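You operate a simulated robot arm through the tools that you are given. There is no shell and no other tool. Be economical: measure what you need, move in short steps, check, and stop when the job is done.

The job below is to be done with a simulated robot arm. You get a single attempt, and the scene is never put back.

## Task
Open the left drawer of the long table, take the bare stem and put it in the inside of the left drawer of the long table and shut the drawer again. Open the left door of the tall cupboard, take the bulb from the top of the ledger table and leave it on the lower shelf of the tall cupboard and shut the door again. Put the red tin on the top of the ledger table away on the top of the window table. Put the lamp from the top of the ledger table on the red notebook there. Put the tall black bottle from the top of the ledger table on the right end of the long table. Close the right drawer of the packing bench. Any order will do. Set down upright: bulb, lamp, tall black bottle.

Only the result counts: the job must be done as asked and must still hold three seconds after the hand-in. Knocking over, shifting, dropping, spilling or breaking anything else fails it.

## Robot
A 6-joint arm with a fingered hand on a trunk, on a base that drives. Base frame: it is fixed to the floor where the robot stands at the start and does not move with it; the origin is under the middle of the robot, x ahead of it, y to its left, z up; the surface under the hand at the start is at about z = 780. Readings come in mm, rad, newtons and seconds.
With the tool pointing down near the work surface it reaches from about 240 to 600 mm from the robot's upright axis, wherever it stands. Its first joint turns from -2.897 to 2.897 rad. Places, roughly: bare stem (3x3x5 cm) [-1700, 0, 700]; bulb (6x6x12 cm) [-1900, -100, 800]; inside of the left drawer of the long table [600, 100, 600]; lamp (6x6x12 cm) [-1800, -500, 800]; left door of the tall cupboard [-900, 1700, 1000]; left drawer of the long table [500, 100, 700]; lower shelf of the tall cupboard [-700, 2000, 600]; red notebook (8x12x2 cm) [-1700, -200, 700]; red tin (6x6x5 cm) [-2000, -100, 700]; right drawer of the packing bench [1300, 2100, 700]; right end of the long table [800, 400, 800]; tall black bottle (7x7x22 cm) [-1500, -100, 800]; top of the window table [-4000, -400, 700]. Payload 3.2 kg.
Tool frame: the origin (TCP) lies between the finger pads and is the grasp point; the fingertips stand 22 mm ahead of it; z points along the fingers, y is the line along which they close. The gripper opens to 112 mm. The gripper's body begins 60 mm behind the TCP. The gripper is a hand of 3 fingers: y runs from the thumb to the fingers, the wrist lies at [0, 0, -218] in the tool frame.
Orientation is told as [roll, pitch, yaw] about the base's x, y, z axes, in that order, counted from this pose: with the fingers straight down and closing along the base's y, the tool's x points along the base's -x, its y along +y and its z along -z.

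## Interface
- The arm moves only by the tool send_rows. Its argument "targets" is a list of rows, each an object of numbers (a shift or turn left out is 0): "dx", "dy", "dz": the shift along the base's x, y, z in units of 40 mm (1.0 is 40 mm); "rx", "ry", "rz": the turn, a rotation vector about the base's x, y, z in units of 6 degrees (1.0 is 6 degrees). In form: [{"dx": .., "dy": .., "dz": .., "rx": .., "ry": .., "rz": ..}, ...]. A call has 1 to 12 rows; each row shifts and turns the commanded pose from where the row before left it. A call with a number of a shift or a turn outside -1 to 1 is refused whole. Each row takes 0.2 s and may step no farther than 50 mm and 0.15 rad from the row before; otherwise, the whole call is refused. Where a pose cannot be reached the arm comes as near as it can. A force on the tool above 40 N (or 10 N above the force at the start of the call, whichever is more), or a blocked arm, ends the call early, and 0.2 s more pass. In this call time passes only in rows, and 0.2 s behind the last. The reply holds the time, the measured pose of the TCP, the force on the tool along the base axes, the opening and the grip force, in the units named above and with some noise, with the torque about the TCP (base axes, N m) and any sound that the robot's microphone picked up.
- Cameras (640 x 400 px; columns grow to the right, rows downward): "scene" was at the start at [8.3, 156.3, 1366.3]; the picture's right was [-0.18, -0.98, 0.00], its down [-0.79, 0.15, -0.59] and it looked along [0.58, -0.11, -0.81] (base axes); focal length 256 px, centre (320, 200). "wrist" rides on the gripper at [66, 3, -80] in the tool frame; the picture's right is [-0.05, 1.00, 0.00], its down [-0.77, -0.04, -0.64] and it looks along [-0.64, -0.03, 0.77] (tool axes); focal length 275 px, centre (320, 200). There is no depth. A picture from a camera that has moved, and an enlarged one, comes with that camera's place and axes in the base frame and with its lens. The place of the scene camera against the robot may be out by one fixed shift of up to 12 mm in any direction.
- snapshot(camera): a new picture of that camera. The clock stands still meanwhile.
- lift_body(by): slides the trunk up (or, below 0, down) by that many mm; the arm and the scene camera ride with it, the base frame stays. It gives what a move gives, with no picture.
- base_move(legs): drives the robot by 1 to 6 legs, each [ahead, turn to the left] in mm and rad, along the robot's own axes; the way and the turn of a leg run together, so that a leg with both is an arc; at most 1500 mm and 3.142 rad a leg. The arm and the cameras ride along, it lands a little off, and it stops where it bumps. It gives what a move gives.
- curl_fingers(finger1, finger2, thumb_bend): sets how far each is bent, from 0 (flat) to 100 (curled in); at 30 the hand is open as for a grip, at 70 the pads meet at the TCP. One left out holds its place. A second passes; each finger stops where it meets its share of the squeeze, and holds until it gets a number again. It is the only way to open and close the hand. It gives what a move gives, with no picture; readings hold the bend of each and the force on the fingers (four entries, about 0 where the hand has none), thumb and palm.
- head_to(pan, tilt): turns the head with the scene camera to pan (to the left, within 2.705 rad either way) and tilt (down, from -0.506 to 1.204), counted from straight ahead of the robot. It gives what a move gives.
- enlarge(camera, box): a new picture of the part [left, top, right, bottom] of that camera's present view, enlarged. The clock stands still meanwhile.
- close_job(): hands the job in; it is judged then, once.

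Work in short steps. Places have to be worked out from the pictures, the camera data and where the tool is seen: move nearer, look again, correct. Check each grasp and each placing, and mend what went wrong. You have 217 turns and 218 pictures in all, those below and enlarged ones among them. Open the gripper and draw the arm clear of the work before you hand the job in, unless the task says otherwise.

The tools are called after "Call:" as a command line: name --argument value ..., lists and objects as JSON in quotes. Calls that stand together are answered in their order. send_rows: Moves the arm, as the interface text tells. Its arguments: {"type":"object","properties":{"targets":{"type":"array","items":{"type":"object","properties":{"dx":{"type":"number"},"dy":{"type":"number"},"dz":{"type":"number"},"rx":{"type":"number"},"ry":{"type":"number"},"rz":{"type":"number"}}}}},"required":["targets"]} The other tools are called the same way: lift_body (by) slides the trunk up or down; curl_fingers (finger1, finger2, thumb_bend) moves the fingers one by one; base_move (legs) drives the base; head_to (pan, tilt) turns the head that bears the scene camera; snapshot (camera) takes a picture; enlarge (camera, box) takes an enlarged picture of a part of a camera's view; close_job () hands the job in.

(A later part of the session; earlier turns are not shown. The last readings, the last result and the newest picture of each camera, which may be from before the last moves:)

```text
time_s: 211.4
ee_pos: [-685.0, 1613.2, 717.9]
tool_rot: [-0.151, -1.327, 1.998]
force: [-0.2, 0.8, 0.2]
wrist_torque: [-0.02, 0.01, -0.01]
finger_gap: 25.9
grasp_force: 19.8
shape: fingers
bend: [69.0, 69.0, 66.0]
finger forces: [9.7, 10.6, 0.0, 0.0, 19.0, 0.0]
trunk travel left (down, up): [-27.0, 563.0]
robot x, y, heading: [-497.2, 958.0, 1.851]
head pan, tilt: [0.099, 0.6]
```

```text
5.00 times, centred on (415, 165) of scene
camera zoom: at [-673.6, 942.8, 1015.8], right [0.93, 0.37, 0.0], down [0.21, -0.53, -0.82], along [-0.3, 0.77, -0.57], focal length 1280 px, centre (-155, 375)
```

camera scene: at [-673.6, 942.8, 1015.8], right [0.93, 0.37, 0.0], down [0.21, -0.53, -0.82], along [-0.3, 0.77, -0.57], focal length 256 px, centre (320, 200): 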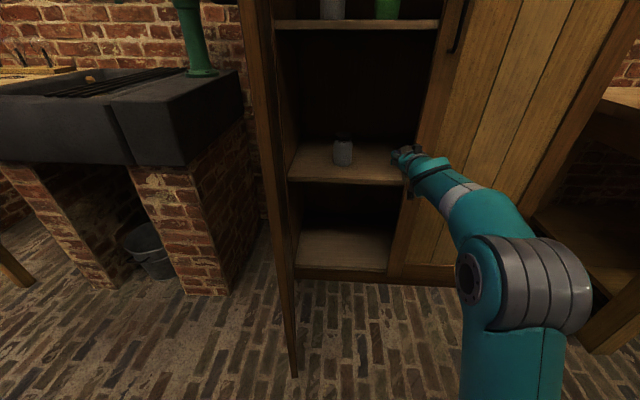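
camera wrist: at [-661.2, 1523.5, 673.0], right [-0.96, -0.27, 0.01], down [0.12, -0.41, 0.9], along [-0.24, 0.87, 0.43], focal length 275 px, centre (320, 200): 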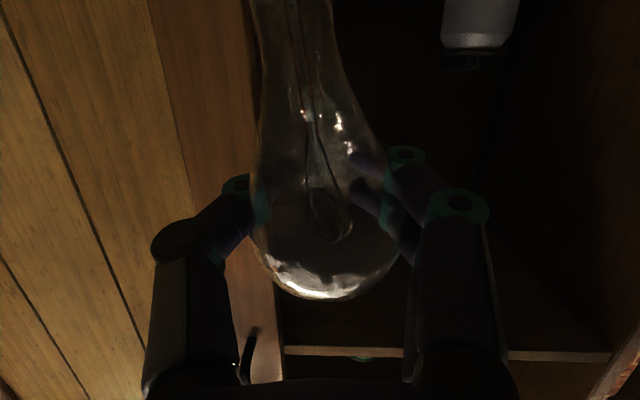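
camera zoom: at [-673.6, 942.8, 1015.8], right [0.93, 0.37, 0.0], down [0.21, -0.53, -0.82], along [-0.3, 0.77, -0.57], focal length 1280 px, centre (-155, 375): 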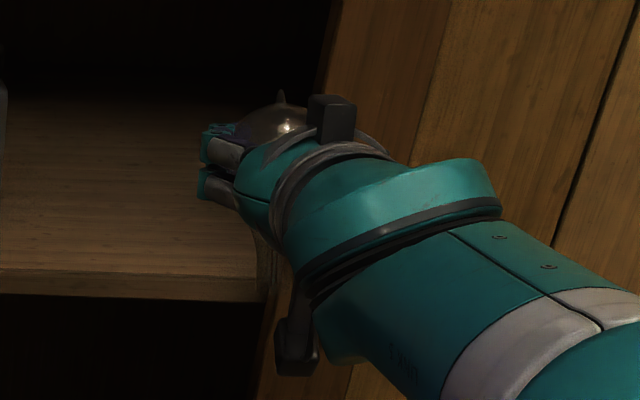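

Both views agree: the neck leans ~9° toward me and ~6° to the right. I correct pitch and roll, going a little lower.

Call:
send_rows --targets '[{"rx": 0.52, "ry": 0.73, "dz": -0.4}, {"rx": 0.52, "ry": 0.73, "dz": -0.4}]'

Call:
snapshot --camera "wrist"

Call:
enlarge --camera "scene" --box '[375, 125, 455, 205]'

```text
time_s: 212.0
ee_pos: [-677.9, 1616.1, 710.5]
tool_rot: [-0.12, -1.339, 1.932]
force: [-0.2, 0.1, -0.7]
wrist_torque: [0.0, -0.05, 0.02]
finger_gap: 25.7
grasp_force: 19.3
shape: fingers
bend: [69.0, 69.0, 66.0]
finger forces: [9.7, 10.5, 0.1, 0.0, 19.0, 0.0]
out of reach, approached as far as the arm can: row 1, 2
trunk travel left (down, up): [-27.0, 563.0]
robot x, y, heading: [-494.5, 955.2, 1.848]
head pan, tilt: [0.099, 0.6]
```

```text
97 pictures are left
camera wrist: at [-656.9, 1525.1, 664.3], right [-0.97, -0.23, 0.02], down [0.12, -0.43, 0.9], along [-0.2, 0.87, 0.44], focal length 275 px, centre (320, 200)
```

wrist: 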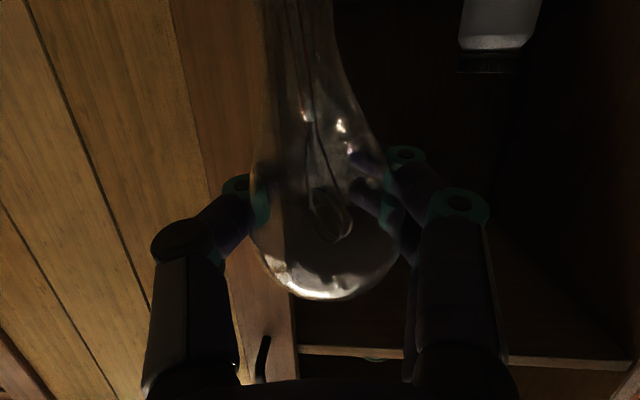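

```text
5.00 times, centred on (415, 165) of scene
camera zoom: at [-673.6, 942.8, 1015.9], right [0.93, 0.37, 0.0], down [0.21, -0.53, -0.83], along [-0.3, 0.77, -0.56], focal length 1280 px, centre (-155, 375)
```

zoom: 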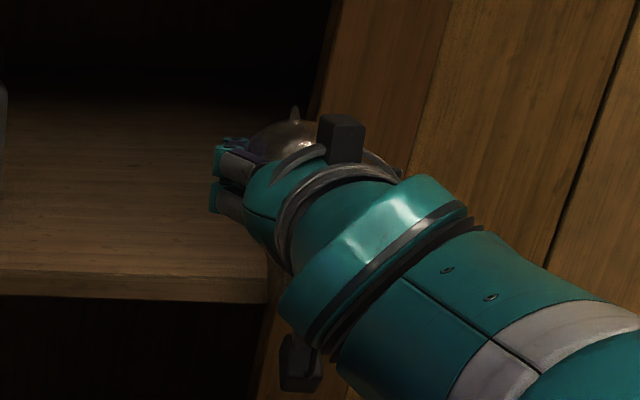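

Out of reach there. The hand turned level earlier when it was nearer and more to the right, so I shift it that way and repeat the correction.

Call:
send_rows --targets '[{"dx": 0.67, "dy": -0.07, "dz": -0.2}, {"dx": 0.67, "dy": -0.07, "dz": -0.2}, {"dx": 0.67, "dy": -0.07, "dz": -0.2}, {"dx": 0.67, "dy": -0.07, "dz": -0.2}, {"rx": 0.52, "ry": 0.73}, {"rx": 0.52, "ry": 0.73}]'

Call:
snapshot --camera "wrist"

```text
time_s: 213.4
ee_pos: [-571.1, 1603.6, 677.1]
tool_rot: [0.833, -1.444, 0.992]
force: [-0.2, -0.3, -0.3]
wrist_torque: [0.01, -0.03, 0.0]
finger_gap: 25.3
grasp_force: 19.0
shape: fingers
bend: [69.0, 69.0, 66.0]
finger forces: [9.3, 10.4, 0.0, 0.0, 18.7, 0.0]
trunk travel left (down, up): [-27.0, 563.0]
robot x, y, heading: [-499.2, 962.8, 1.847]
head pan, tilt: [0.099, 0.6]
```

```text
95 pictures are left
camera wrist: at [-556.9, 1518.5, 618.6], right [-0.96, -0.24, 0.14], down [0.25, -0.52, 0.82], along [-0.12, 0.82, 0.56], focal length 275 px, centre (320, 200)
```

wrist: 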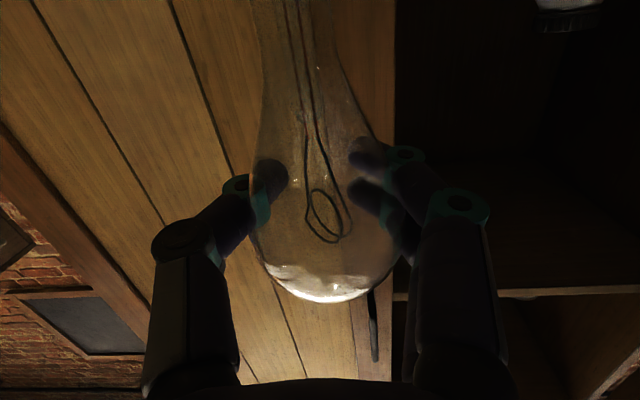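

Reached. Sideways it is upright now; I check fore-aft in the scene view.

Call:
snapshot --camera "scene"

Call:
enlarge --camera "scene" --box '[410, 120, 510, 220]'

```text
94 pictures are left
camera scene: at [-673.5, 942.8, 1015.9], right [0.93, 0.37, 0.0], down [0.21, -0.53, -0.83], along [-0.3, 0.77, -0.56], focal length 256 px, centre (320, 200)
```

scene: 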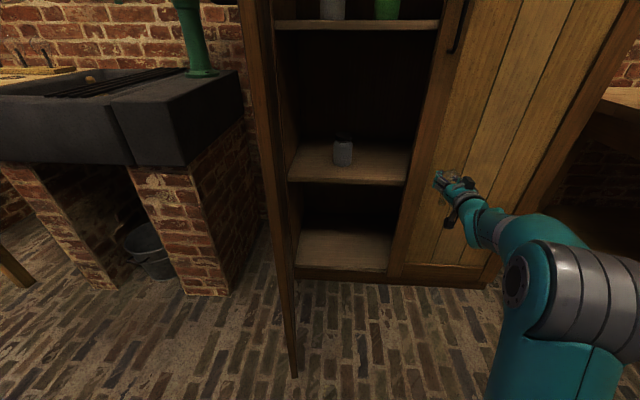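

```text
4.00 times, centred on (460, 170) of scene
camera zoom: at [-673.5, 942.8, 1015.9], right [0.93, 0.37, 0.0], down [0.21, -0.53, -0.83], along [-0.3, 0.77, -0.56], focal length 1024 px, centre (-240, 320)
```

zoom: 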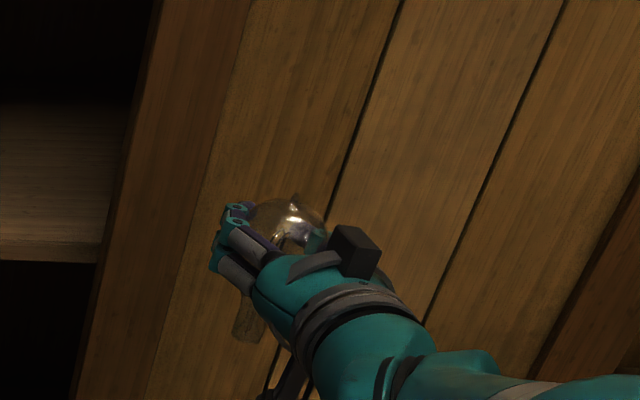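

Nearly upright (neck ~3–4° toward me); I correct that by half a step. Then I shift the robot sideways to line up with the free spot at U≈-235.

Call:
send_rows --targets '[{"rx": 0.47, "ry": 0.15}]'

Call:
base_move --legs '[[0, -0.6], [-250, 0], [0, 0.612], [250, 0]]'

Call:
head_to --pan 0.0 --tilt 0.6

Call:
snapshot --camera "wrist"

Call:
snapshot --camera "scene"

```text
time_s: 213.8
ee_pos: [-568.3, 1602.6, 675.7]
tool_rot: [1.231, -1.469, 0.597]
force: [-0.1, 0.3, -0.6]
wrist_torque: [-0.03, -0.02, 0.0]
finger_gap: 25.3
grasp_force: 18.7
shape: fingers
bend: [69.0, 69.0, 66.0]
finger forces: [9.3, 10.4, 0.0, 0.0, 18.7, 0.0]
trunk travel left (down, up): [-27.0, 563.0]
robot x, y, heading: [-496.2, 957.9, 1.849]
head pan, tilt: [0.099, 0.6]
```

```text
time_s: 220.4
ee_pos: [-730.8, 1601.4, 677.5]
tool_rot: [1.224, -1.468, 0.617]
force: [0.1, 0.2, -0.2]
wrist_torque: [0.0, 0.01, 0.0]
finger_gap: 25.0
grasp_force: 19.0
shape: fingers
bend: [69.0, 69.0, 66.0]
finger forces: [9.2, 10.3, 0.0, 0.1, 18.6, 0.0]
trunk travel left (down, up): [-27.0, 563.0]
robot x, y, heading: [-645.8, 958.9, 1.861]
head pan, tilt: [0.099, 0.6]
```

```text
time_s: 221.1
ee_pos: [-731.3, 1600.8, 676.3]
tool_rot: [1.226, -1.468, 0.62]
force: [-0.1, -1.0, -0.1]
wrist_torque: [0.04, 0.0, 0.02]
finger_gap: 25.1
grasp_force: 19.2
shape: fingers
bend: [69.0, 69.0, 66.0]
finger forces: [9.2, 10.4, 0.1, 0.1, 18.6, 0.0]
trunk travel left (down, up): [-27.0, 563.0]
robot x, y, heading: [-646.7, 958.2, 1.862]
head pan, tilt: [0.0, 0.6]
```

```text
92 pictures are left
camera wrist: at [-718.3, 1519.2, 613.9], right [-0.95, -0.26, 0.14], down [0.27, -0.56, 0.79], along [-0.13, 0.79, 0.6], focal length 275 px, centre (320, 200)
```

wrist: 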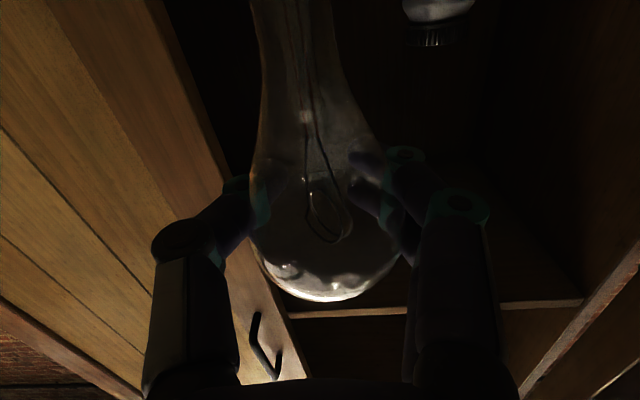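

```text
91 pictures are left
camera scene: at [-817.2, 942.4, 1015.9], right [0.96, 0.29, 0.0], down [0.16, -0.54, -0.83], along [-0.24, 0.79, -0.56], focal length 256 px, centre (320, 200)
```

scene: 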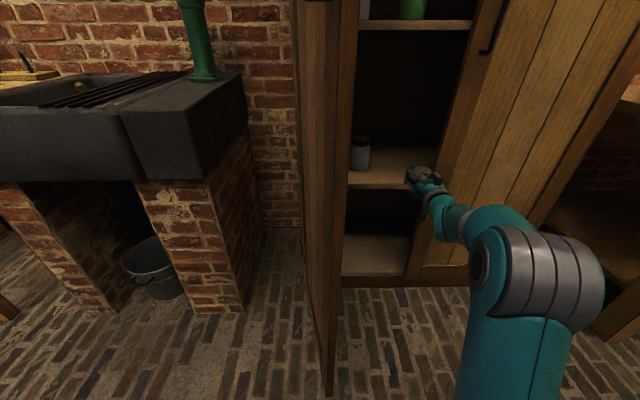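

Aligned: hand at U≈-243. I drive in 160 mm and check clearances.

Call:
base_move --legs '[[160, 0]]'

Call:
snapshot --camera "scene"

Call:
enlarge --camera "scene" --box '[330, 120, 490, 240]'

```text
time_s: 222.7
ee_pos: [-768.1, 1702.8, 676.6]
tool_rot: [1.229, -1.468, 0.624]
force: [-0.4, -0.2, -0.3]
wrist_torque: [-0.02, -0.04, -0.01]
finger_gap: 24.4
grasp_force: 19.5
shape: fingers
bend: [70.0, 70.0, 67.0]
finger forces: [9.7, 10.8, 0.1, 0.0, 19.2, 0.1]
trunk travel left (down, up): [-27.0, 563.0]
robot x, y, heading: [-678.6, 1061.2, 2.026]
head pan, tilt: [0.0, 0.6]
stopped in leg 1: the robot was blocked; the commanded pose is now the measured one
```

```text
90 pictures are left
camera scene: at [-843.8, 1019.2, 1015.9], right [0.9, 0.44, 0.0], down [0.25, -0.51, -0.83], along [-0.36, 0.74, -0.56], focal length 256 px, centre (320, 200)
```

scene: 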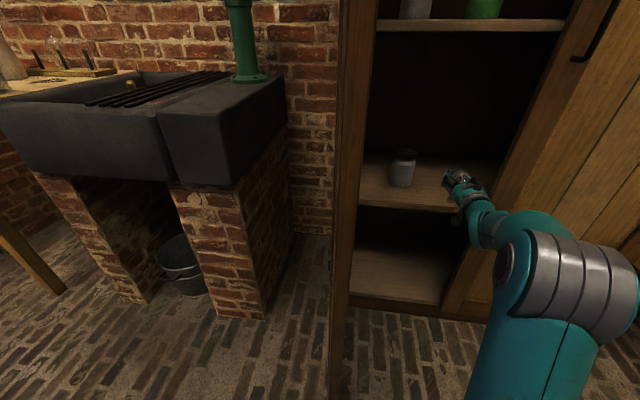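

```text
3.33 times, centred on (410, 180) of scene
camera zoom: at [-843.8, 1019.2, 1015.9], right [0.9, 0.44, 0.0], down [0.25, -0.51, -0.83], along [-0.36, 0.74, -0.56], focal length 854 px, centre (20, 267)
```

zoom: 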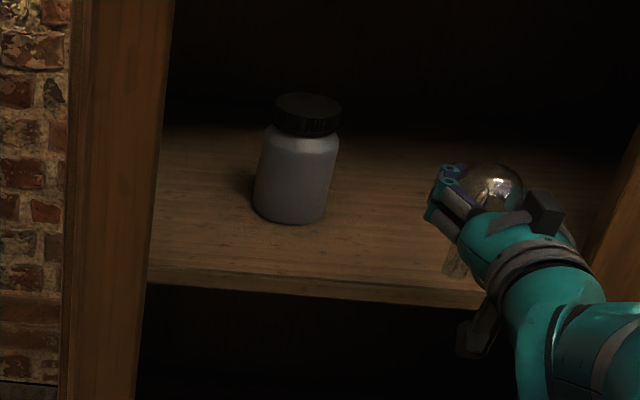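

The base's front-left corner hit the open door's edge. I back out and come in again from farther right with the robot turned ~0.2 rad left.

Call:
base_move --legs '[[-450, 0], [0, -0.467], [318, 0], [0, 0.5]]'

Call:
snapshot --camera "scene"

Call:
snapshot --camera "wrist"

```text
time_s: 229.8
ee_pos: [-584.1, 1607.1, 676.6]
tool_rot: [1.228, -1.468, 0.652]
force: [0.0, 0.0, -0.6]
wrist_torque: [0.0, 0.02, 0.04]
finger_gap: 24.2
grasp_force: 20.3
shape: fingers
bend: [70.0, 70.0, 67.0]
finger forces: [9.4, 10.6, 0.0, 0.1, 19.0, 0.0]
trunk travel left (down, up): [-27.0, 563.0]
robot x, y, heading: [-477.3, 970.5, 2.053]
head pan, tilt: [0.0, 0.6]
```

```text
88 pictures are left
camera scene: at [-641.2, 922.5, 1015.9], right [0.89, 0.46, 0.0], down [0.26, -0.5, -0.83], along [-0.38, 0.73, -0.56], focal length 256 px, centre (320, 200)
```

scene: 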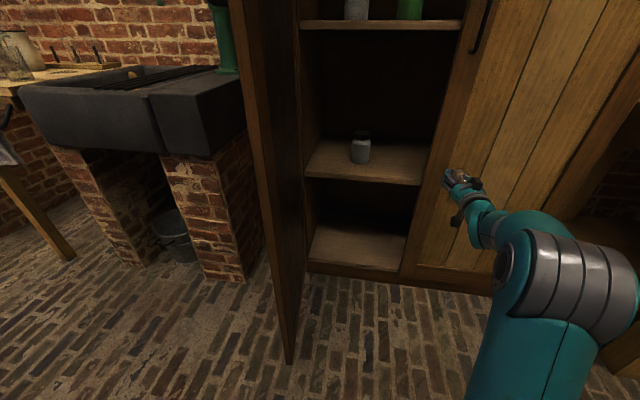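

```text
87 pictures are left
camera wrist: at [-567.3, 1527.0, 614.1], right [-0.94, -0.3, 0.14], down [0.29, -0.55, 0.79], along [-0.15, 0.78, 0.6], focal length 275 px, centre (320, 200)
```

wrist: 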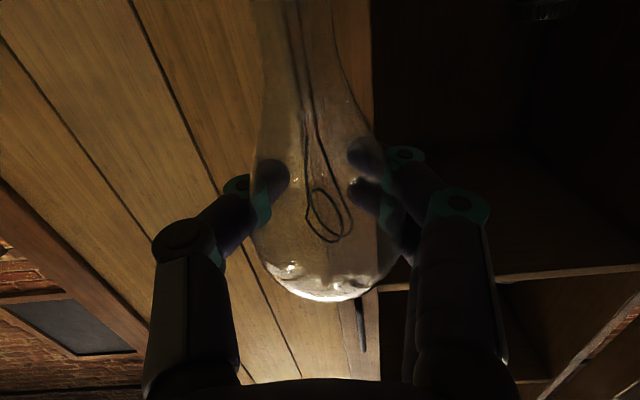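

The hand still points straight into the cupboard while the base is turned 0.2 left — good. I shift the arm 70 mm left and drive in 160 mm first.

Call:
send_rows --targets '[{"dx": -0.56, "dy": -0.167}, {"dx": -0.56, "dy": -0.167}, {"dx": -0.56, "dy": -0.167}]'

Call:
base_move --legs '[[170, 0]]'

Call:
snapshot --camera "wrist"

Call:
snapshot --camera "scene"

```text
time_s: 230.6
ee_pos: [-651.3, 1588.8, 677.0]
tool_rot: [1.223, -1.468, 0.658]
force: [0.9, 0.1, -0.6]
wrist_torque: [0.0, -0.01, 0.02]
finger_gap: 24.0
grasp_force: 18.6
shape: fingers
bend: [70.0, 70.0, 67.0]
finger forces: [9.1, 10.2, 0.1, 0.0, 18.2, 0.0]
trunk travel left (down, up): [-27.0, 563.0]
robot x, y, heading: [-477.0, 968.9, 2.041]
head pan, tilt: [0.0, 0.6]
```

```text
time_s: 232.1
ee_pos: [-727.9, 1741.9, 676.6]
tool_rot: [1.229, -1.47, 0.647]
force: [-0.6, 0.5, 0.7]
wrist_torque: [0.04, -0.01, 0.05]
finger_gap: 23.9
grasp_force: 18.5
shape: fingers
bend: [70.0, 70.0, 67.0]
finger forces: [9.1, 10.2, 0.0, 0.1, 18.2, 0.1]
trunk travel left (down, up): [-27.0, 563.0]
robot x, y, heading: [-555.5, 1125.5, 2.043]
head pan, tilt: [0.0, 0.6]
```

```text
86 pictures are left
camera wrist: at [-712.4, 1660.9, 614.7], right [-0.95, -0.29, 0.14], down [0.29, -0.55, 0.79], along [-0.15, 0.78, 0.6], focal length 275 px, centre (320, 200)
```

wrist: 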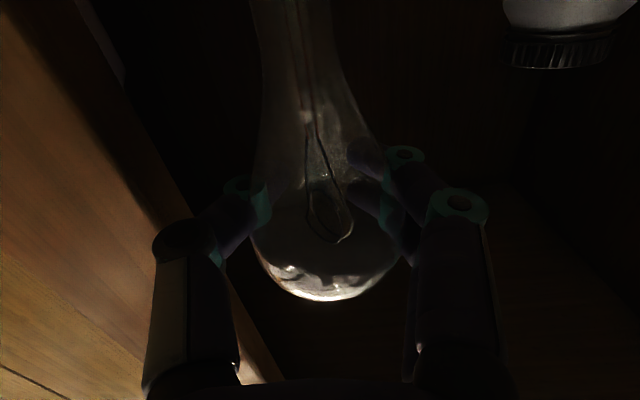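

```text
85 pictures are left
camera scene: at [-720.1, 1076.4, 1015.9], right [0.89, 0.46, 0.0], down [0.26, -0.5, -0.83], along [-0.38, 0.73, -0.56], focal length 256 px, centre (320, 200)
```

scene: 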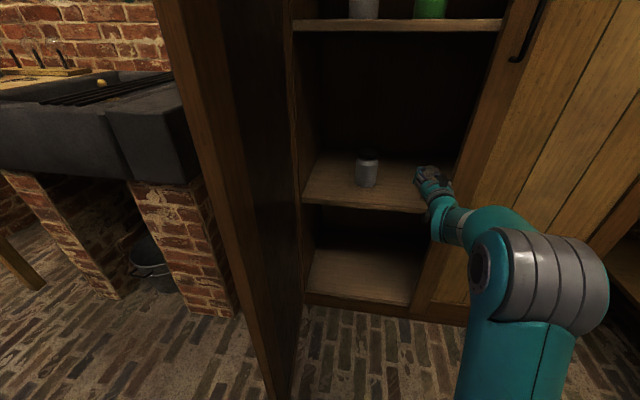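

Clear, but the right door's edge is close to the thumb side. I shift 20 mm left and drive the last 85 mm.

Call:
send_rows --targets '[{"dx": -0.48, "dy": -0.14}]'

Call:
base_move --legs '[[85, 0]]'

Call:
enlarge --camera "scene" --box '[330, 130, 490, 250]'

Call:
snapshot --camera "wrist"

```text
time_s: 232.5
ee_pos: [-746.9, 1736.3, 676.2]
tool_rot: [1.227, -1.467, 0.65]
force: [0.7, 0.0, 0.4]
wrist_torque: [0.02, -0.01, 0.0]
finger_gap: 23.8
grasp_force: 18.8
shape: fingers
bend: [70.0, 70.0, 67.0]
finger forces: [9.0, 10.2, 0.1, 0.0, 18.3, 0.0]
trunk travel left (down, up): [-27.0, 563.0]
robot x, y, heading: [-557.7, 1124.3, 2.048]
head pan, tilt: [0.0, 0.6]
```

```text
time_s: 233.6
ee_pos: [-786.9, 1813.0, 677.6]
tool_rot: [1.227, -1.467, 0.646]
force: [-0.5, 0.2, -0.7]
wrist_torque: [0.01, -0.01, 0.0]
finger_gap: 24.0
grasp_force: 18.7
shape: fingers
bend: [70.0, 70.0, 67.0]
finger forces: [9.0, 10.3, 0.0, 0.1, 18.4, 0.0]
trunk travel left (down, up): [-27.0, 563.0]
robot x, y, heading: [-591.6, 1198.7, 2.039]
head pan, tilt: [0.0, 0.6]
```

```text
3.33 times, centred on (410, 190) of scene
camera zoom: at [-758.9, 1152.5, 1015.9], right [0.89, 0.45, 0.0], down [0.26, -0.5, -0.83], along [-0.37, 0.73, -0.56], focal length 854 px, centre (20, 233)
```

zoom: 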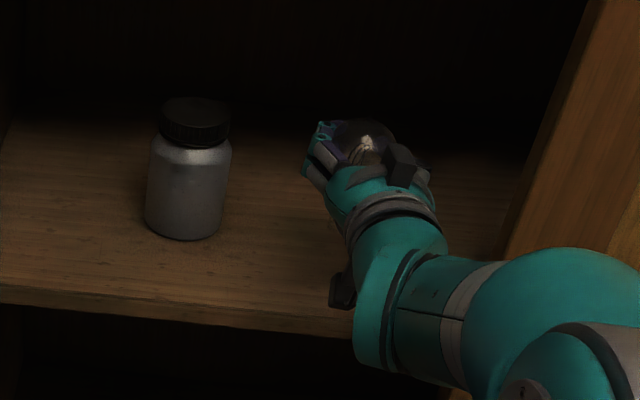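

```text
83 pictures are left
camera wrist: at [-770.5, 1732.0, 614.0], right [-0.95, -0.29, 0.14], down [0.29, -0.55, 0.79], along [-0.15, 0.78, 0.6], focal length 275 px, centre (320, 200)
```

wrist: 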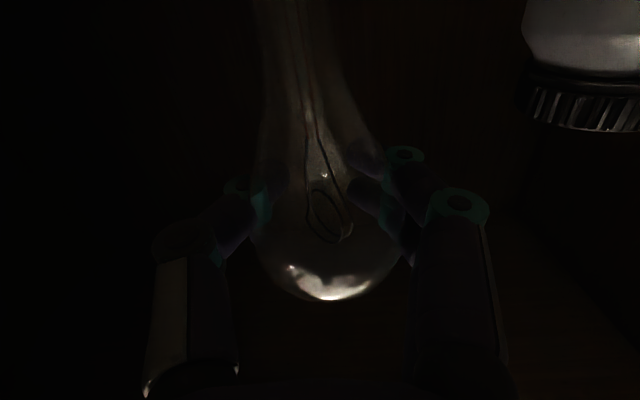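

In place over the shelf (U -235, V 1962). I lower by the trunk 25 mm, then by small arm rows until contact.

Call:
lift_body --by -25

Call:
send_rows --targets '[{"dz": -0.15}, {"dz": -0.15}]'

Call:
send_rows --targets '[{"dz": -0.12}]'

```text
time_s: 234.3
ee_pos: [-785.8, 1813.1, 651.2]
tool_rot: [1.228, -1.468, 0.646]
force: [-0.7, 0.6, -0.7]
wrist_torque: [0.0, 0.03, 0.02]
finger_gap: 24.0
grasp_force: 18.8
shape: fingers
bend: [70.0, 70.0, 67.0]
finger forces: [9.0, 10.2, 0.0, 0.1, 18.2, 0.0]
trunk travel left (down, up): [-2.0, 588.0]
robot x, y, heading: [-592.7, 1195.8, 2.045]
head pan, tilt: [0.0, 0.6]
```

```text
time_s: 234.9
ee_pos: [-785.9, 1812.8, 640.1]
tool_rot: [1.231, -1.47, 0.644]
force: [0.0, -0.4, -0.7]
wrist_torque: [0.05, 0.01, -0.02]
finger_gap: 24.1
grasp_force: 18.5
shape: fingers
bend: [70.0, 70.0, 67.0]
finger forces: [9.0, 10.2, 0.0, 0.1, 18.3, 0.1]
trunk travel left (down, up): [-2.0, 588.0]
robot x, y, heading: [-596.0, 1197.8, 2.044]
head pan, tilt: [0.0, 0.6]
```

```text
time_s: 235.3
ee_pos: [-785.9, 1812.5, 636.4]
tool_rot: [1.24, -1.469, 0.634]
force: [0.4, 0.3, 3.0]
wrist_torque: [-0.04, 0.0, -0.02]
finger_gap: 24.0
grasp_force: 18.8
shape: fingers
bend: [70.0, 70.0, 67.0]
finger forces: [8.8, 10.7, 0.0, 0.0, 18.3, 0.0]
trunk travel left (down, up): [-2.0, 588.0]
robot x, y, heading: [-596.7, 1199.5, 2.038]
head pan, tilt: [0.0, 0.6]
```

Contact (3 N). I press 2 mm more to seat the foot, then look before releasing.

Call:
send_rows --targets '[{"dz": -0.06}]'

Call:
snapshot --camera "wrist"

Call:
enlarge --camera "scene" --box '[370, 130, 470, 230]'

```text
time_s: 235.7
ee_pos: [-786.9, 1811.6, 636.3]
tool_rot: [1.281, -1.472, 0.594]
force: [-1.3, 2.0, 13.1]
wrist_torque: [0.02, 0.08, -0.01]
finger_gap: 23.9
grasp_force: 19.7
shape: fingers
bend: [70.0, 70.0, 67.0]
finger forces: [8.6, 12.7, 0.1, 0.0, 18.0, 0.1]
trunk travel left (down, up): [-2.0, 588.0]
robot x, y, heading: [-593.7, 1196.3, 2.042]
head pan, tilt: [0.0, 0.6]
```

```text
82 pictures are left
camera wrist: at [-770.2, 1731.8, 572.0], right [-0.95, -0.29, 0.14], down [0.29, -0.55, 0.78], along [-0.15, 0.78, 0.61], focal length 275 px, centre (320, 200)
```

wrist: 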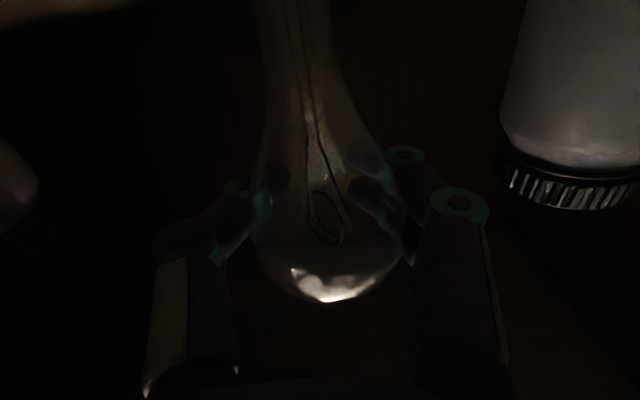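

```text
4.00 times, centred on (420, 180) of scene
camera zoom: at [-758.6, 1151.5, 991.2], right [0.89, 0.45, 0.0], down [0.26, -0.5, -0.83], along [-0.38, 0.74, -0.56], focal length 1024 px, centre (-80, 280)
```

zoom: 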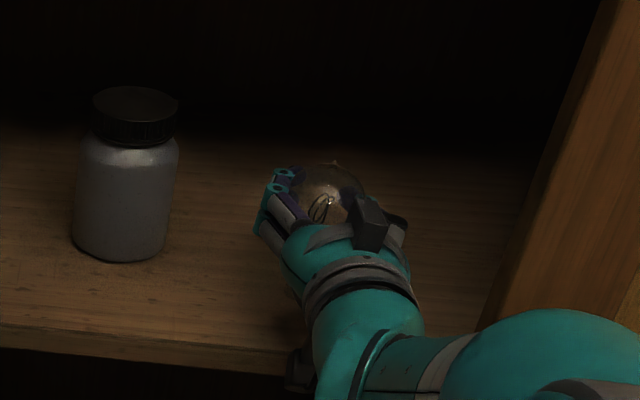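

Predicted and seen foot positions agree, so it stands upright. I relieve the pressure and open in steps.

Call:
send_rows --targets '[{"dz": 0.06}]'

Call:
curl_fingers --finger1 62 --finger2 62 --thumb_bend 60

Call:
snapshot --camera "wrist"

```text
time_s: 236.1
ee_pos: [-786.0, 1811.8, 635.2]
tool_rot: [1.24, -1.466, 0.634]
force: [-0.8, 2.1, 10.9]
wrist_torque: [0.0, 0.04, -0.01]
finger_gap: 24.2
grasp_force: 20.0
shape: fingers
bend: [70.0, 70.0, 67.0]
finger forces: [8.8, 12.0, 0.0, 0.0, 18.1, 0.0]
trunk travel left (down, up): [-2.0, 588.0]
robot x, y, heading: [-593.7, 1198.3, 2.039]
head pan, tilt: [0.0, 0.6]
```

```text
time_s: 237.1
ee_pos: [-785.6, 1812.1, 635.2]
tool_rot: [1.224, -1.469, 0.648]
force: [0.2, -0.4, -0.8]
wrist_torque: [0.02, -0.02, 0.02]
finger_gap: 28.6
grasp_force: 3.3
shape: fingers
bend: [61.0, 61.0, 59.0]
finger forces: [0.9, 2.1, 0.0, 0.1, 3.0, 0.0]
trunk travel left (down, up): [-2.0, 588.0]
robot x, y, heading: [-594.8, 1198.7, 2.044]
head pan, tilt: [0.0, 0.6]
```

```text
80 pictures are left
camera wrist: at [-770.1, 1731.7, 571.7], right [-0.95, -0.29, 0.14], down [0.29, -0.55, 0.79], along [-0.15, 0.78, 0.6], focal length 275 px, centre (320, 200)
```

wrist: 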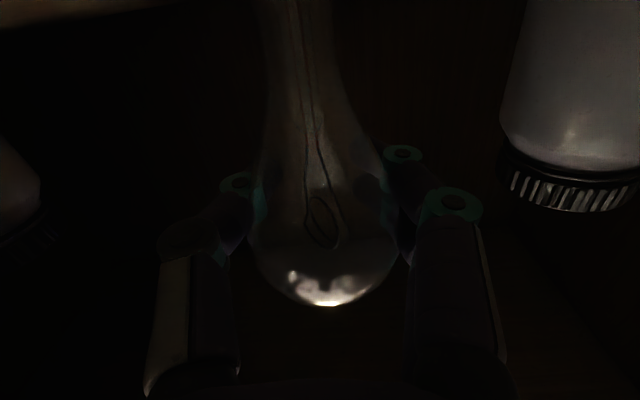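

Light grip now, bulb steady. I open further and check it again.

Call:
curl_fingers --finger1 54 --finger2 54 --thumb_bend 52

Call:
snapshot --camera "wrist"

Call:
curl_fingers --finger1 43 --finger2 43 --thumb_bend 43

Call:
snapshot --camera "wrist"

```text
time_s: 238.1
ee_pos: [-786.9, 1811.6, 635.4]
tool_rot: [1.227, -1.467, 0.645]
force: [0.6, 0.5, -0.8]
wrist_torque: [0.02, 0.01, -0.01]
finger_gap: 45.8
grasp_force: 0.1
shape: fingers
bend: [54.0, 54.0, 52.0]
finger forces: [0.0, 0.0, 0.1, 0.0, 0.1, 0.0]
trunk travel left (down, up): [-2.0, 588.0]
robot x, y, heading: [-595.9, 1198.1, 2.042]
head pan, tilt: [0.0, 0.6]
```

```text
79 pictures are left
camera wrist: at [-770.1, 1731.7, 571.8], right [-0.95, -0.29, 0.14], down [0.29, -0.55, 0.79], along [-0.15, 0.78, 0.6], focal length 275 px, centre (320, 200)
```

wrist: 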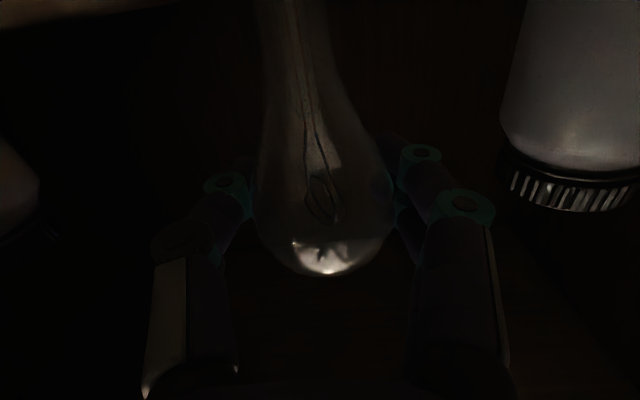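

```text
time_s: 239.1
ee_pos: [-785.8, 1813.6, 633.7]
tool_rot: [1.229, -1.468, 0.646]
force: [0.0, 0.3, -0.4]
wrist_torque: [-0.01, 0.03, 0.0]
finger_gap: 74.4
grasp_force: 0.0
shape: fingers
bend: [43.0, 43.0, 43.0]
finger forces: [0.0, 0.1, 0.0, 0.0, 0.1, 0.0]
trunk travel left (down, up): [-2.0, 588.0]
robot x, y, heading: [-596.5, 1196.9, 2.041]
head pan, tilt: [0.0, 0.6]
```

```text
78 pictures are left
camera wrist: at [-770.1, 1731.7, 571.9], right [-0.95, -0.29, 0.14], down [0.29, -0.55, 0.79], along [-0.15, 0.78, 0.6], focal length 275 px, centre (320, 200)
```

wrist: 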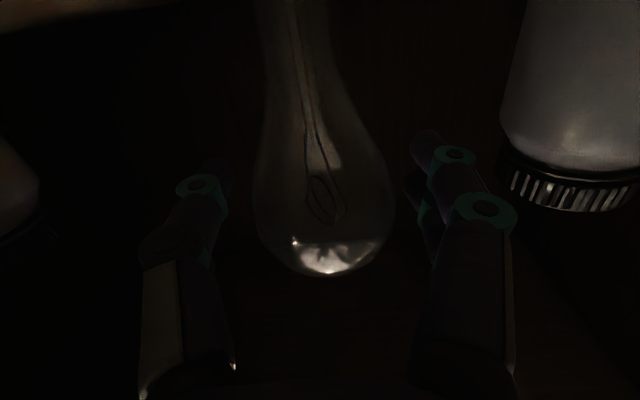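

The bulb stands by itself. I draw the hand straight back along its axis by the arm.

Call:
send_rows --targets '[{"dx": 0.095, "dy": -0.49}, {"dx": 0.095, "dy": -0.49}]'

Call:
snapshot --camera "wrist"

```text
time_s: 239.7
ee_pos: [-779.7, 1772.9, 634.1]
tool_rot: [1.227, -1.469, 0.645]
force: [-0.6, -0.1, 0.5]
wrist_torque: [-0.01, 0.01, 0.0]
finger_gap: 74.7
grasp_force: 0.1
shape: fingers
bend: [43.0, 43.0, 43.0]
finger forces: [0.0, 0.0, 0.0, 0.0, 0.1, 0.0]
trunk travel left (down, up): [-2.0, 588.0]
robot x, y, heading: [-598.6, 1199.1, 2.043]
head pan, tilt: [0.0, 0.6]
```

```text
77 pictures are left
camera wrist: at [-763.7, 1693.0, 570.9], right [-0.95, -0.29, 0.14], down [0.29, -0.55, 0.79], along [-0.15, 0.78, 0.6], focal length 275 px, centre (320, 200)
```

wrist: 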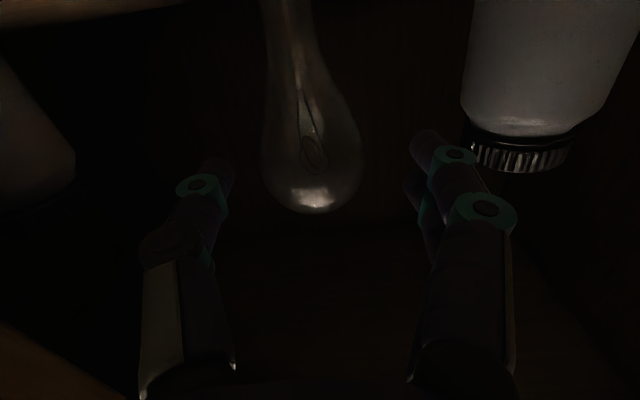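

Bulb stays upright; hand is coming clear. I retract 60 mm more.

Call:
send_rows --targets '[{"dx": 0.095, "dy": -0.49}, {"dx": 0.095, "dy": -0.49}, {"dx": 0.095, "dy": -0.49}]'

Call:
base_move --legs '[[-120, 0]]'

Call:
snapshot --camera "wrist"

Call:
snapshot --camera "scene"

```text
time_s: 240.5
ee_pos: [-767.6, 1714.5, 634.1]
tool_rot: [1.227, -1.468, 0.648]
force: [0.6, 0.0, 0.1]
wrist_torque: [-0.03, 0.04, -0.01]
finger_gap: 74.7
grasp_force: 0.1
shape: fingers
bend: [43.0, 43.0, 43.0]
finger forces: [0.1, 0.1, 0.0, 0.1, 0.1, 0.0]
trunk travel left (down, up): [-2.0, 588.0]
robot x, y, heading: [-595.0, 1195.8, 2.039]
head pan, tilt: [0.0, 0.6]
```

```text
time_s: 241.7
ee_pos: [-713.9, 1608.1, 633.8]
tool_rot: [1.228, -1.467, 0.648]
force: [-0.6, 0.4, 0.2]
wrist_torque: [-0.02, 0.0, -0.04]
finger_gap: 74.7
grasp_force: 0.0
shape: fingers
bend: [43.0, 43.0, 43.0]
finger forces: [0.1, 0.0, 0.0, 0.0, 0.0, 0.0]
trunk travel left (down, up): [-2.0, 588.0]
robot x, y, heading: [-538.0, 1092.7, 2.045]
head pan, tilt: [0.0, 0.6]
```

```text
76 pictures are left
camera wrist: at [-698.6, 1526.8, 572.0], right [-0.95, -0.29, 0.14], down [0.29, -0.55, 0.79], along [-0.15, 0.78, 0.6], focal length 275 px, centre (320, 200)
```

wrist: 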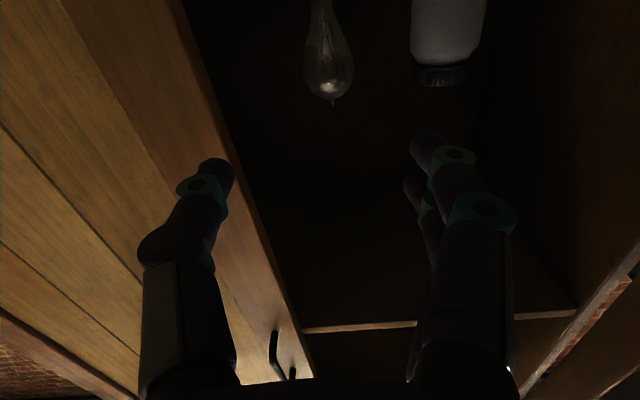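

```text
75 pictures are left
camera scene: at [-704.4, 1045.7, 990.9], right [0.89, 0.46, 0.0], down [0.26, -0.5, -0.83], along [-0.38, 0.73, -0.56], focal length 256 px, centre (320, 200)
```

scene: 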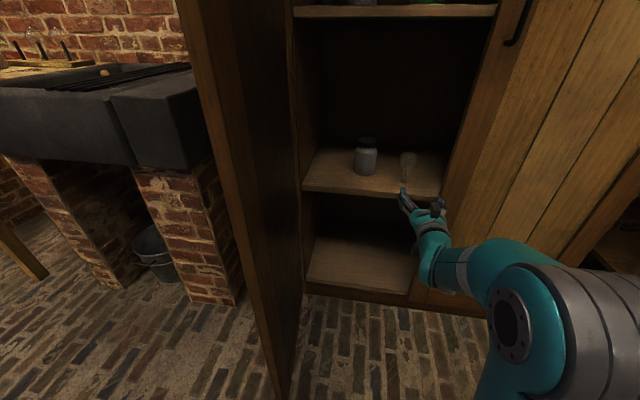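

The bulb stands upright on the lower shelf. Now to shut the door: I make a fist, back out, drive round to the outer (left) side of the door.

Call:
curl_fingers --finger1 72 --finger2 72 --thumb_bend 72

Call:
base_move --legs '[[-500, 0], [0, 1.385], [640, 0], [0, -1.571], [200, 0]]'

Call:
snapshot --camera "scene"

```text
time_s: 242.7
ee_pos: [-714.8, 1607.1, 635.2]
tool_rot: [1.227, -1.469, 0.648]
force: [0.3, -0.7, 0.7]
wrist_torque: [-0.01, -0.02, -0.05]
finger_gap: 0.0
grasp_force: 0.1
shape: fingers
bend: [72.0, 72.0, 72.0]
finger forces: [0.1, 0.0, 0.0, 0.0, 0.1, 0.0]
trunk travel left (down, up): [-2.0, 588.0]
robot x, y, heading: [-539.5, 1090.5, 2.047]
head pan, tilt: [0.0, 0.6]
```

```text
time_s: 257.3
ee_pos: [-1062.4, 1200.8, 634.6]
tool_rot: [1.228, -1.468, 0.45]
force: [-0.7, -0.2, -0.4]
wrist_torque: [0.01, 0.02, 0.02]
finger_gap: 0.0
grasp_force: 0.0
shape: fingers
bend: [72.0, 72.0, 72.0]
finger forces: [0.0, 0.0, 0.0, 0.1, 0.0, 0.1]
trunk travel left (down, up): [-2.0, 588.0]
robot x, y, heading: [-991.5, 662.4, 1.847]
head pan, tilt: [0.0, 0.6]
```

```text
74 pictures are left
camera scene: at [-1164.3, 647.3, 990.9], right [0.96, 0.27, 0.0], down [0.15, -0.54, -0.83], along [-0.22, 0.79, -0.56], focal length 256 px, centre (320, 200)
```

scene: 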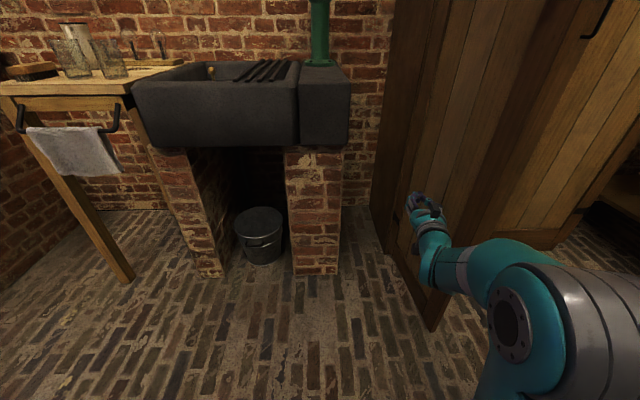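

The hand is on the outer side of the door. I drive ahead 130 and turn right to swing the door shut.

Call:
base_move --legs '[[130, 0], [0, -0.4]]'

Call:
snapshot --camera "scene"

```text
time_s: 259.8
ee_pos: [-883.7, 1310.5, 634.9]
tool_rot: [1.229, -1.468, 0.051]
force: [-0.1, 0.2, -0.1]
wrist_torque: [0.02, -0.03, -0.02]
finger_gap: 0.0
grasp_force: 0.0
shape: fingers
bend: [72.0, 72.0, 72.0]
finger forces: [0.0, 0.1, 0.0, 0.0, 0.1, 0.0]
trunk travel left (down, up): [-2.0, 588.0]
robot x, y, heading: [-1029.2, 790.2, 1.451]
head pan, tilt: [0.0, 0.6]
```

```text
73 pictures are left
camera scene: at [-1193.6, 839.2, 990.9], right [0.99, -0.12, 0.0], down [-0.07, -0.56, -0.83], along [0.1, 0.82, -0.56], focal length 256 px, centre (320, 200)
```

scene: 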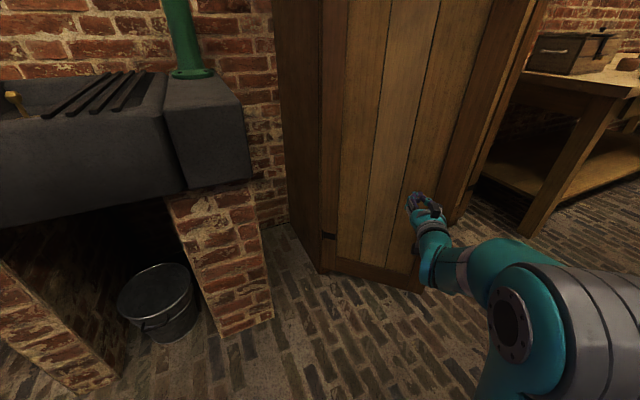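

The door is swinging inward. I drive on pushing it.

Call:
base_move --legs '[[230, 0]]'

Call:
snapshot --camera "scene"

```text
time_s: 261.6
ee_pos: [-852.8, 1542.5, 635.1]
tool_rot: [1.228, -1.469, 0.047]
force: [-0.2, -0.6, -0.3]
wrist_torque: [-0.01, -0.04, 0.03]
finger_gap: 0.2
grasp_force: 0.2
shape: fingers
bend: [72.0, 72.0, 72.0]
finger forces: [0.0, 0.1, 0.1, 0.0, 0.1, 0.0]
trunk travel left (down, up): [-2.0, 588.0]
robot x, y, heading: [-997.1, 1019.7, 1.444]
head pan, tilt: [0.0, 0.6]
```

```text
72 pictures are left
camera scene: at [-1164.5, 1071.5, 990.9], right [0.99, -0.13, 0.0], down [-0.07, -0.56, -0.83], along [0.1, 0.82, -0.56], focal length 256 px, centre (320, 200)
```

scene: 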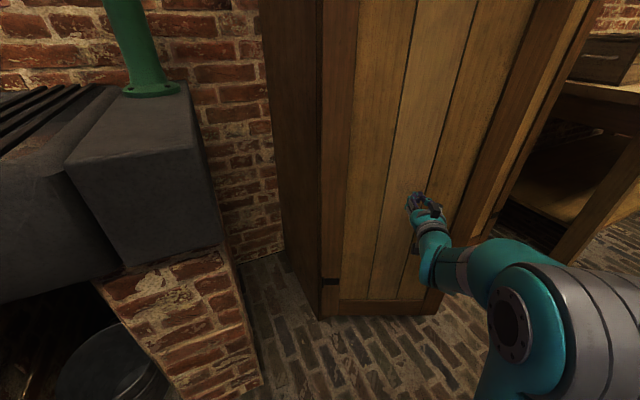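

I push on until it shuts.

Call:
base_move --legs '[[110, 0]]'

Call:
base_move --legs '[[60, 0]]'

Call:
snapshot --camera "scene"

```text
time_s: 262.7
ee_pos: [-838.0, 1650.8, 635.0]
tool_rot: [1.228, -1.468, 0.045]
force: [-0.7, 0.5, -0.5]
wrist_torque: [0.04, 0.02, 0.0]
finger_gap: 0.0
grasp_force: 0.0
shape: fingers
bend: [72.0, 72.0, 72.0]
finger forces: [0.0, 0.1, 0.1, 0.1, 0.0, 0.0]
trunk travel left (down, up): [-2.0, 588.0]
robot x, y, heading: [-989.9, 1128.7, 1.444]
head pan, tilt: [0.0, 0.6]
```

```text
time_s: 263.7
ee_pos: [-826.0, 1694.8, 633.3]
tool_rot: [1.209, -1.464, 0.051]
force: [10.4, -15.9, 1.2]
wrist_torque: [0.02, 0.01, 0.08]
finger_gap: 0.2
grasp_force: 8.7
shape: fingers
bend: [74.0, 73.0, 71.0]
finger forces: [9.6, 8.4, 0.1, 0.0, 0.0, 0.0]
trunk travel left (down, up): [-2.0, 588.0]
robot x, y, heading: [-977.6, 1176.6, 1.432]
head pan, tilt: [0.0, 0.6]
stopped in leg 1: the force on the tool passed its limit at 66 N (the readings are from after the stop); the commanded pose is now the measured one
```

```text
71 pictures are left
camera scene: at [-1143.3, 1227.6, 991.1], right [0.99, -0.14, 0.0], down [-0.08, -0.56, -0.83], along [0.11, 0.82, -0.56], focal length 256 px, centre (320, 200)
```

scene: 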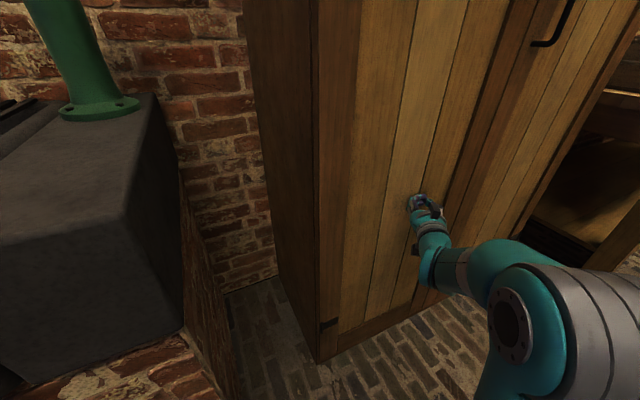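

The door is shut (66 N stop at the frame). I back away, raise the trunk and bring the hand back to pointing down for the table picks.

Call:
base_move --legs '[[-450, 0]]'

Call:
lift_body --by 400

Call:
send_rows --targets '[{"rx": -0.91, "ry": 0.41}, {"rx": -0.91, "ry": 0.41}, {"rx": -0.91, "ry": 0.41}, {"rx": -0.91, "ry": 0.41}, {"rx": -0.91, "ry": 0.41}, {"rx": -0.91, "ry": 0.41}, {"rx": -0.91, "ry": 0.41}, {"rx": -0.91, "ry": 0.41}, {"rx": -0.91, "ry": 0.41}, {"rx": -0.91, "ry": 0.41}, {"rx": -0.91, "ry": 0.41}, {"rx": -0.91, "ry": 0.41}]'

Call:
curl_fingers --finger1 30 --finger2 30 --thumb_bend 30

Call:
head_to --pan -0.3 --tilt 0.3

Call:
snapshot --camera "scene"

```text
time_s: 266.5
ee_pos: [-893.8, 1250.5, 633.1]
tool_rot: [1.197, -1.465, 0.079]
force: [-0.6, -0.3, -0.6]
wrist_torque: [0.01, 0.02, 0.01]
finger_gap: 0.0
grasp_force: 0.1
shape: fingers
bend: [72.0, 72.0, 71.0]
finger forces: [0.0, 0.0, 0.1, 0.0, 0.1, 0.0]
trunk travel left (down, up): [-2.0, 588.0]
robot x, y, heading: [-1037.5, 729.1, 1.451]
head pan, tilt: [0.0, 0.6]
```

```text
time_s: 270.3
ee_pos: [-892.5, 1250.3, 1032.2]
tool_rot: [1.197, -1.465, 0.08]
force: [0.2, 0.3, 0.1]
wrist_torque: [0.0, -0.04, -0.03]
finger_gap: 0.0
grasp_force: 0.1
shape: fingers
bend: [72.0, 72.0, 71.0]
finger forces: [0.0, 0.1, 0.0, 0.1, 0.0, 0.0]
trunk travel left (down, up): [-402.0, 188.0]
robot x, y, heading: [-1038.1, 725.2, 1.452]
head pan, tilt: [0.0, 0.6]
```

```text
time_s: 272.9
ee_pos: [-895.8, 1249.7, 1032.4]
tool_rot: [0.158, -0.264, 1.051]
force: [0.2, 0.8, 0.6]
wrist_torque: [0.0, 0.02, 0.04]
finger_gap: 0.1
grasp_force: 0.0
shape: fingers
bend: [72.0, 72.0, 71.0]
finger forces: [0.0, 0.1, 0.0, 0.0, 0.0, 0.0]
out of reach, approached as far as the arm can: row 4
trunk travel left (down, up): [-402.0, 188.0]
robot x, y, heading: [-1032.9, 723.9, 1.455]
head pan, tilt: [0.0, 0.6]
```

```text
time_s: 273.9
ee_pos: [-896.6, 1250.5, 1031.8]
tool_rot: [0.158, -0.262, 1.049]
force: [0.3, -0.3, -0.5]
wrist_torque: [-0.01, 0.01, 0.02]
finger_gap: 111.1
grasp_force: 0.1
shape: fingers
bend: [30.0, 30.0, 30.0]
finger forces: [0.0, 0.0, 0.0, 0.1, 0.0, 0.0]
trunk travel left (down, up): [-402.0, 188.0]
robot x, y, heading: [-1034.6, 728.7, 1.452]
head pan, tilt: [0.0, 0.6]
```

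```text
time_s: 274.7
ee_pos: [-895.7, 1249.5, 1033.2]
tool_rot: [0.158, -0.262, 1.05]
force: [0.4, -0.4, 0.1]
wrist_torque: [0.03, -0.02, 0.01]
finger_gap: 111.2
grasp_force: 0.1
shape: fingers
bend: [30.0, 30.0, 30.0]
finger forces: [0.1, 0.0, 0.0, 0.0, 0.0, 0.1]
trunk travel left (down, up): [-402.0, 188.0]
robot x, y, heading: [-1035.1, 724.0, 1.453]
head pan, tilt: [-0.3, 0.3]
```

```text
70 pictures are left
camera scene: at [-1174.9, 775.7, 1418.3], right [0.91, -0.41, 0.0], down [-0.12, -0.27, -0.96], along [0.39, 0.87, -0.3], focal length 256 px, centre (320, 200)
```

scene: 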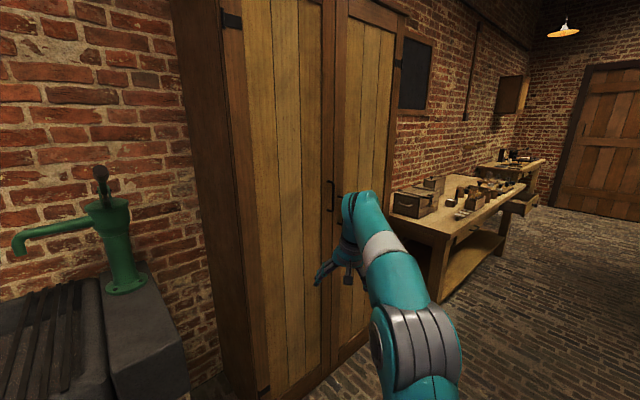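

The cupboard is closed flush. I straighten the hand, retract it, and drive to the ledger table for the stem.

Call:
send_rows --targets '[{"rx": -0.73, "ry": -0.02, "rz": 0.96, "dx": -0.07, "dy": -0.62}, {"rx": -0.73, "ry": -0.02, "rz": 0.96, "dx": -0.07, "dy": -0.62}, {"rx": -0.73, "ry": -0.02, "rz": 0.96, "dx": -0.07, "dy": -0.62}, {"rx": -0.73, "ry": -0.02, "rz": 0.96, "dx": -0.07, "dy": -0.62}]'

Call:
base_move --legs '[[0, 2.016], [769, 0], [0, 1.532]]'

Call:
snapshot --camera "wrist"

```text
time_s: 275.7
ee_pos: [-907.7, 1151.0, 1032.2]
tool_rot: [0.055, 0.023, 1.471]
force: [0.0, -0.4, 0.6]
wrist_torque: [-0.02, -0.01, 0.03]
finger_gap: 111.4
grasp_force: 0.0
shape: fingers
bend: [30.0, 30.0, 30.0]
finger forces: [0.1, 0.0, 0.1, 0.1, 0.0, 0.0]
trunk travel left (down, up): [-402.0, 188.0]
robot x, y, heading: [-1040.0, 725.6, 1.451]
head pan, tilt: [-0.3, 0.3]
```

```text
time_s: 288.2
ee_pos: [-1727.3, 79.2, 1031.4]
tool_rot: [0.056, 0.022, -1.319]
force: [0.1, 0.4, 0.0]
wrist_torque: [-0.02, 0.01, -0.02]
finger_gap: 111.2
grasp_force: 0.0
shape: fingers
bend: [30.0, 30.0, 30.0]
finger forces: [0.0, 0.1, 0.1, 0.0, 0.0, 0.0]
trunk travel left (down, up): [-402.0, 188.0]
robot x, y, heading: [-1752.9, 522.9, -1.339]
head pan, tilt: [-0.3, 0.3]
```

```text
69 pictures are left
camera wrist: at [-1744.9, 142.0, 1113.3], right [0.98, 0.2, 0.05], down [0.13, -0.78, 0.61], along [0.17, -0.59, -0.79], focal length 275 px, centre (320, 200)
```

wrist: 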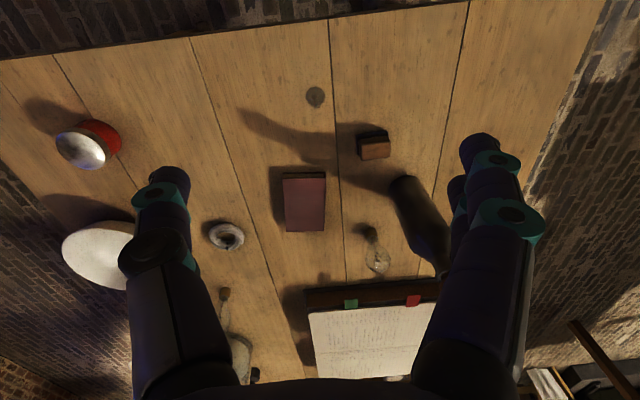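

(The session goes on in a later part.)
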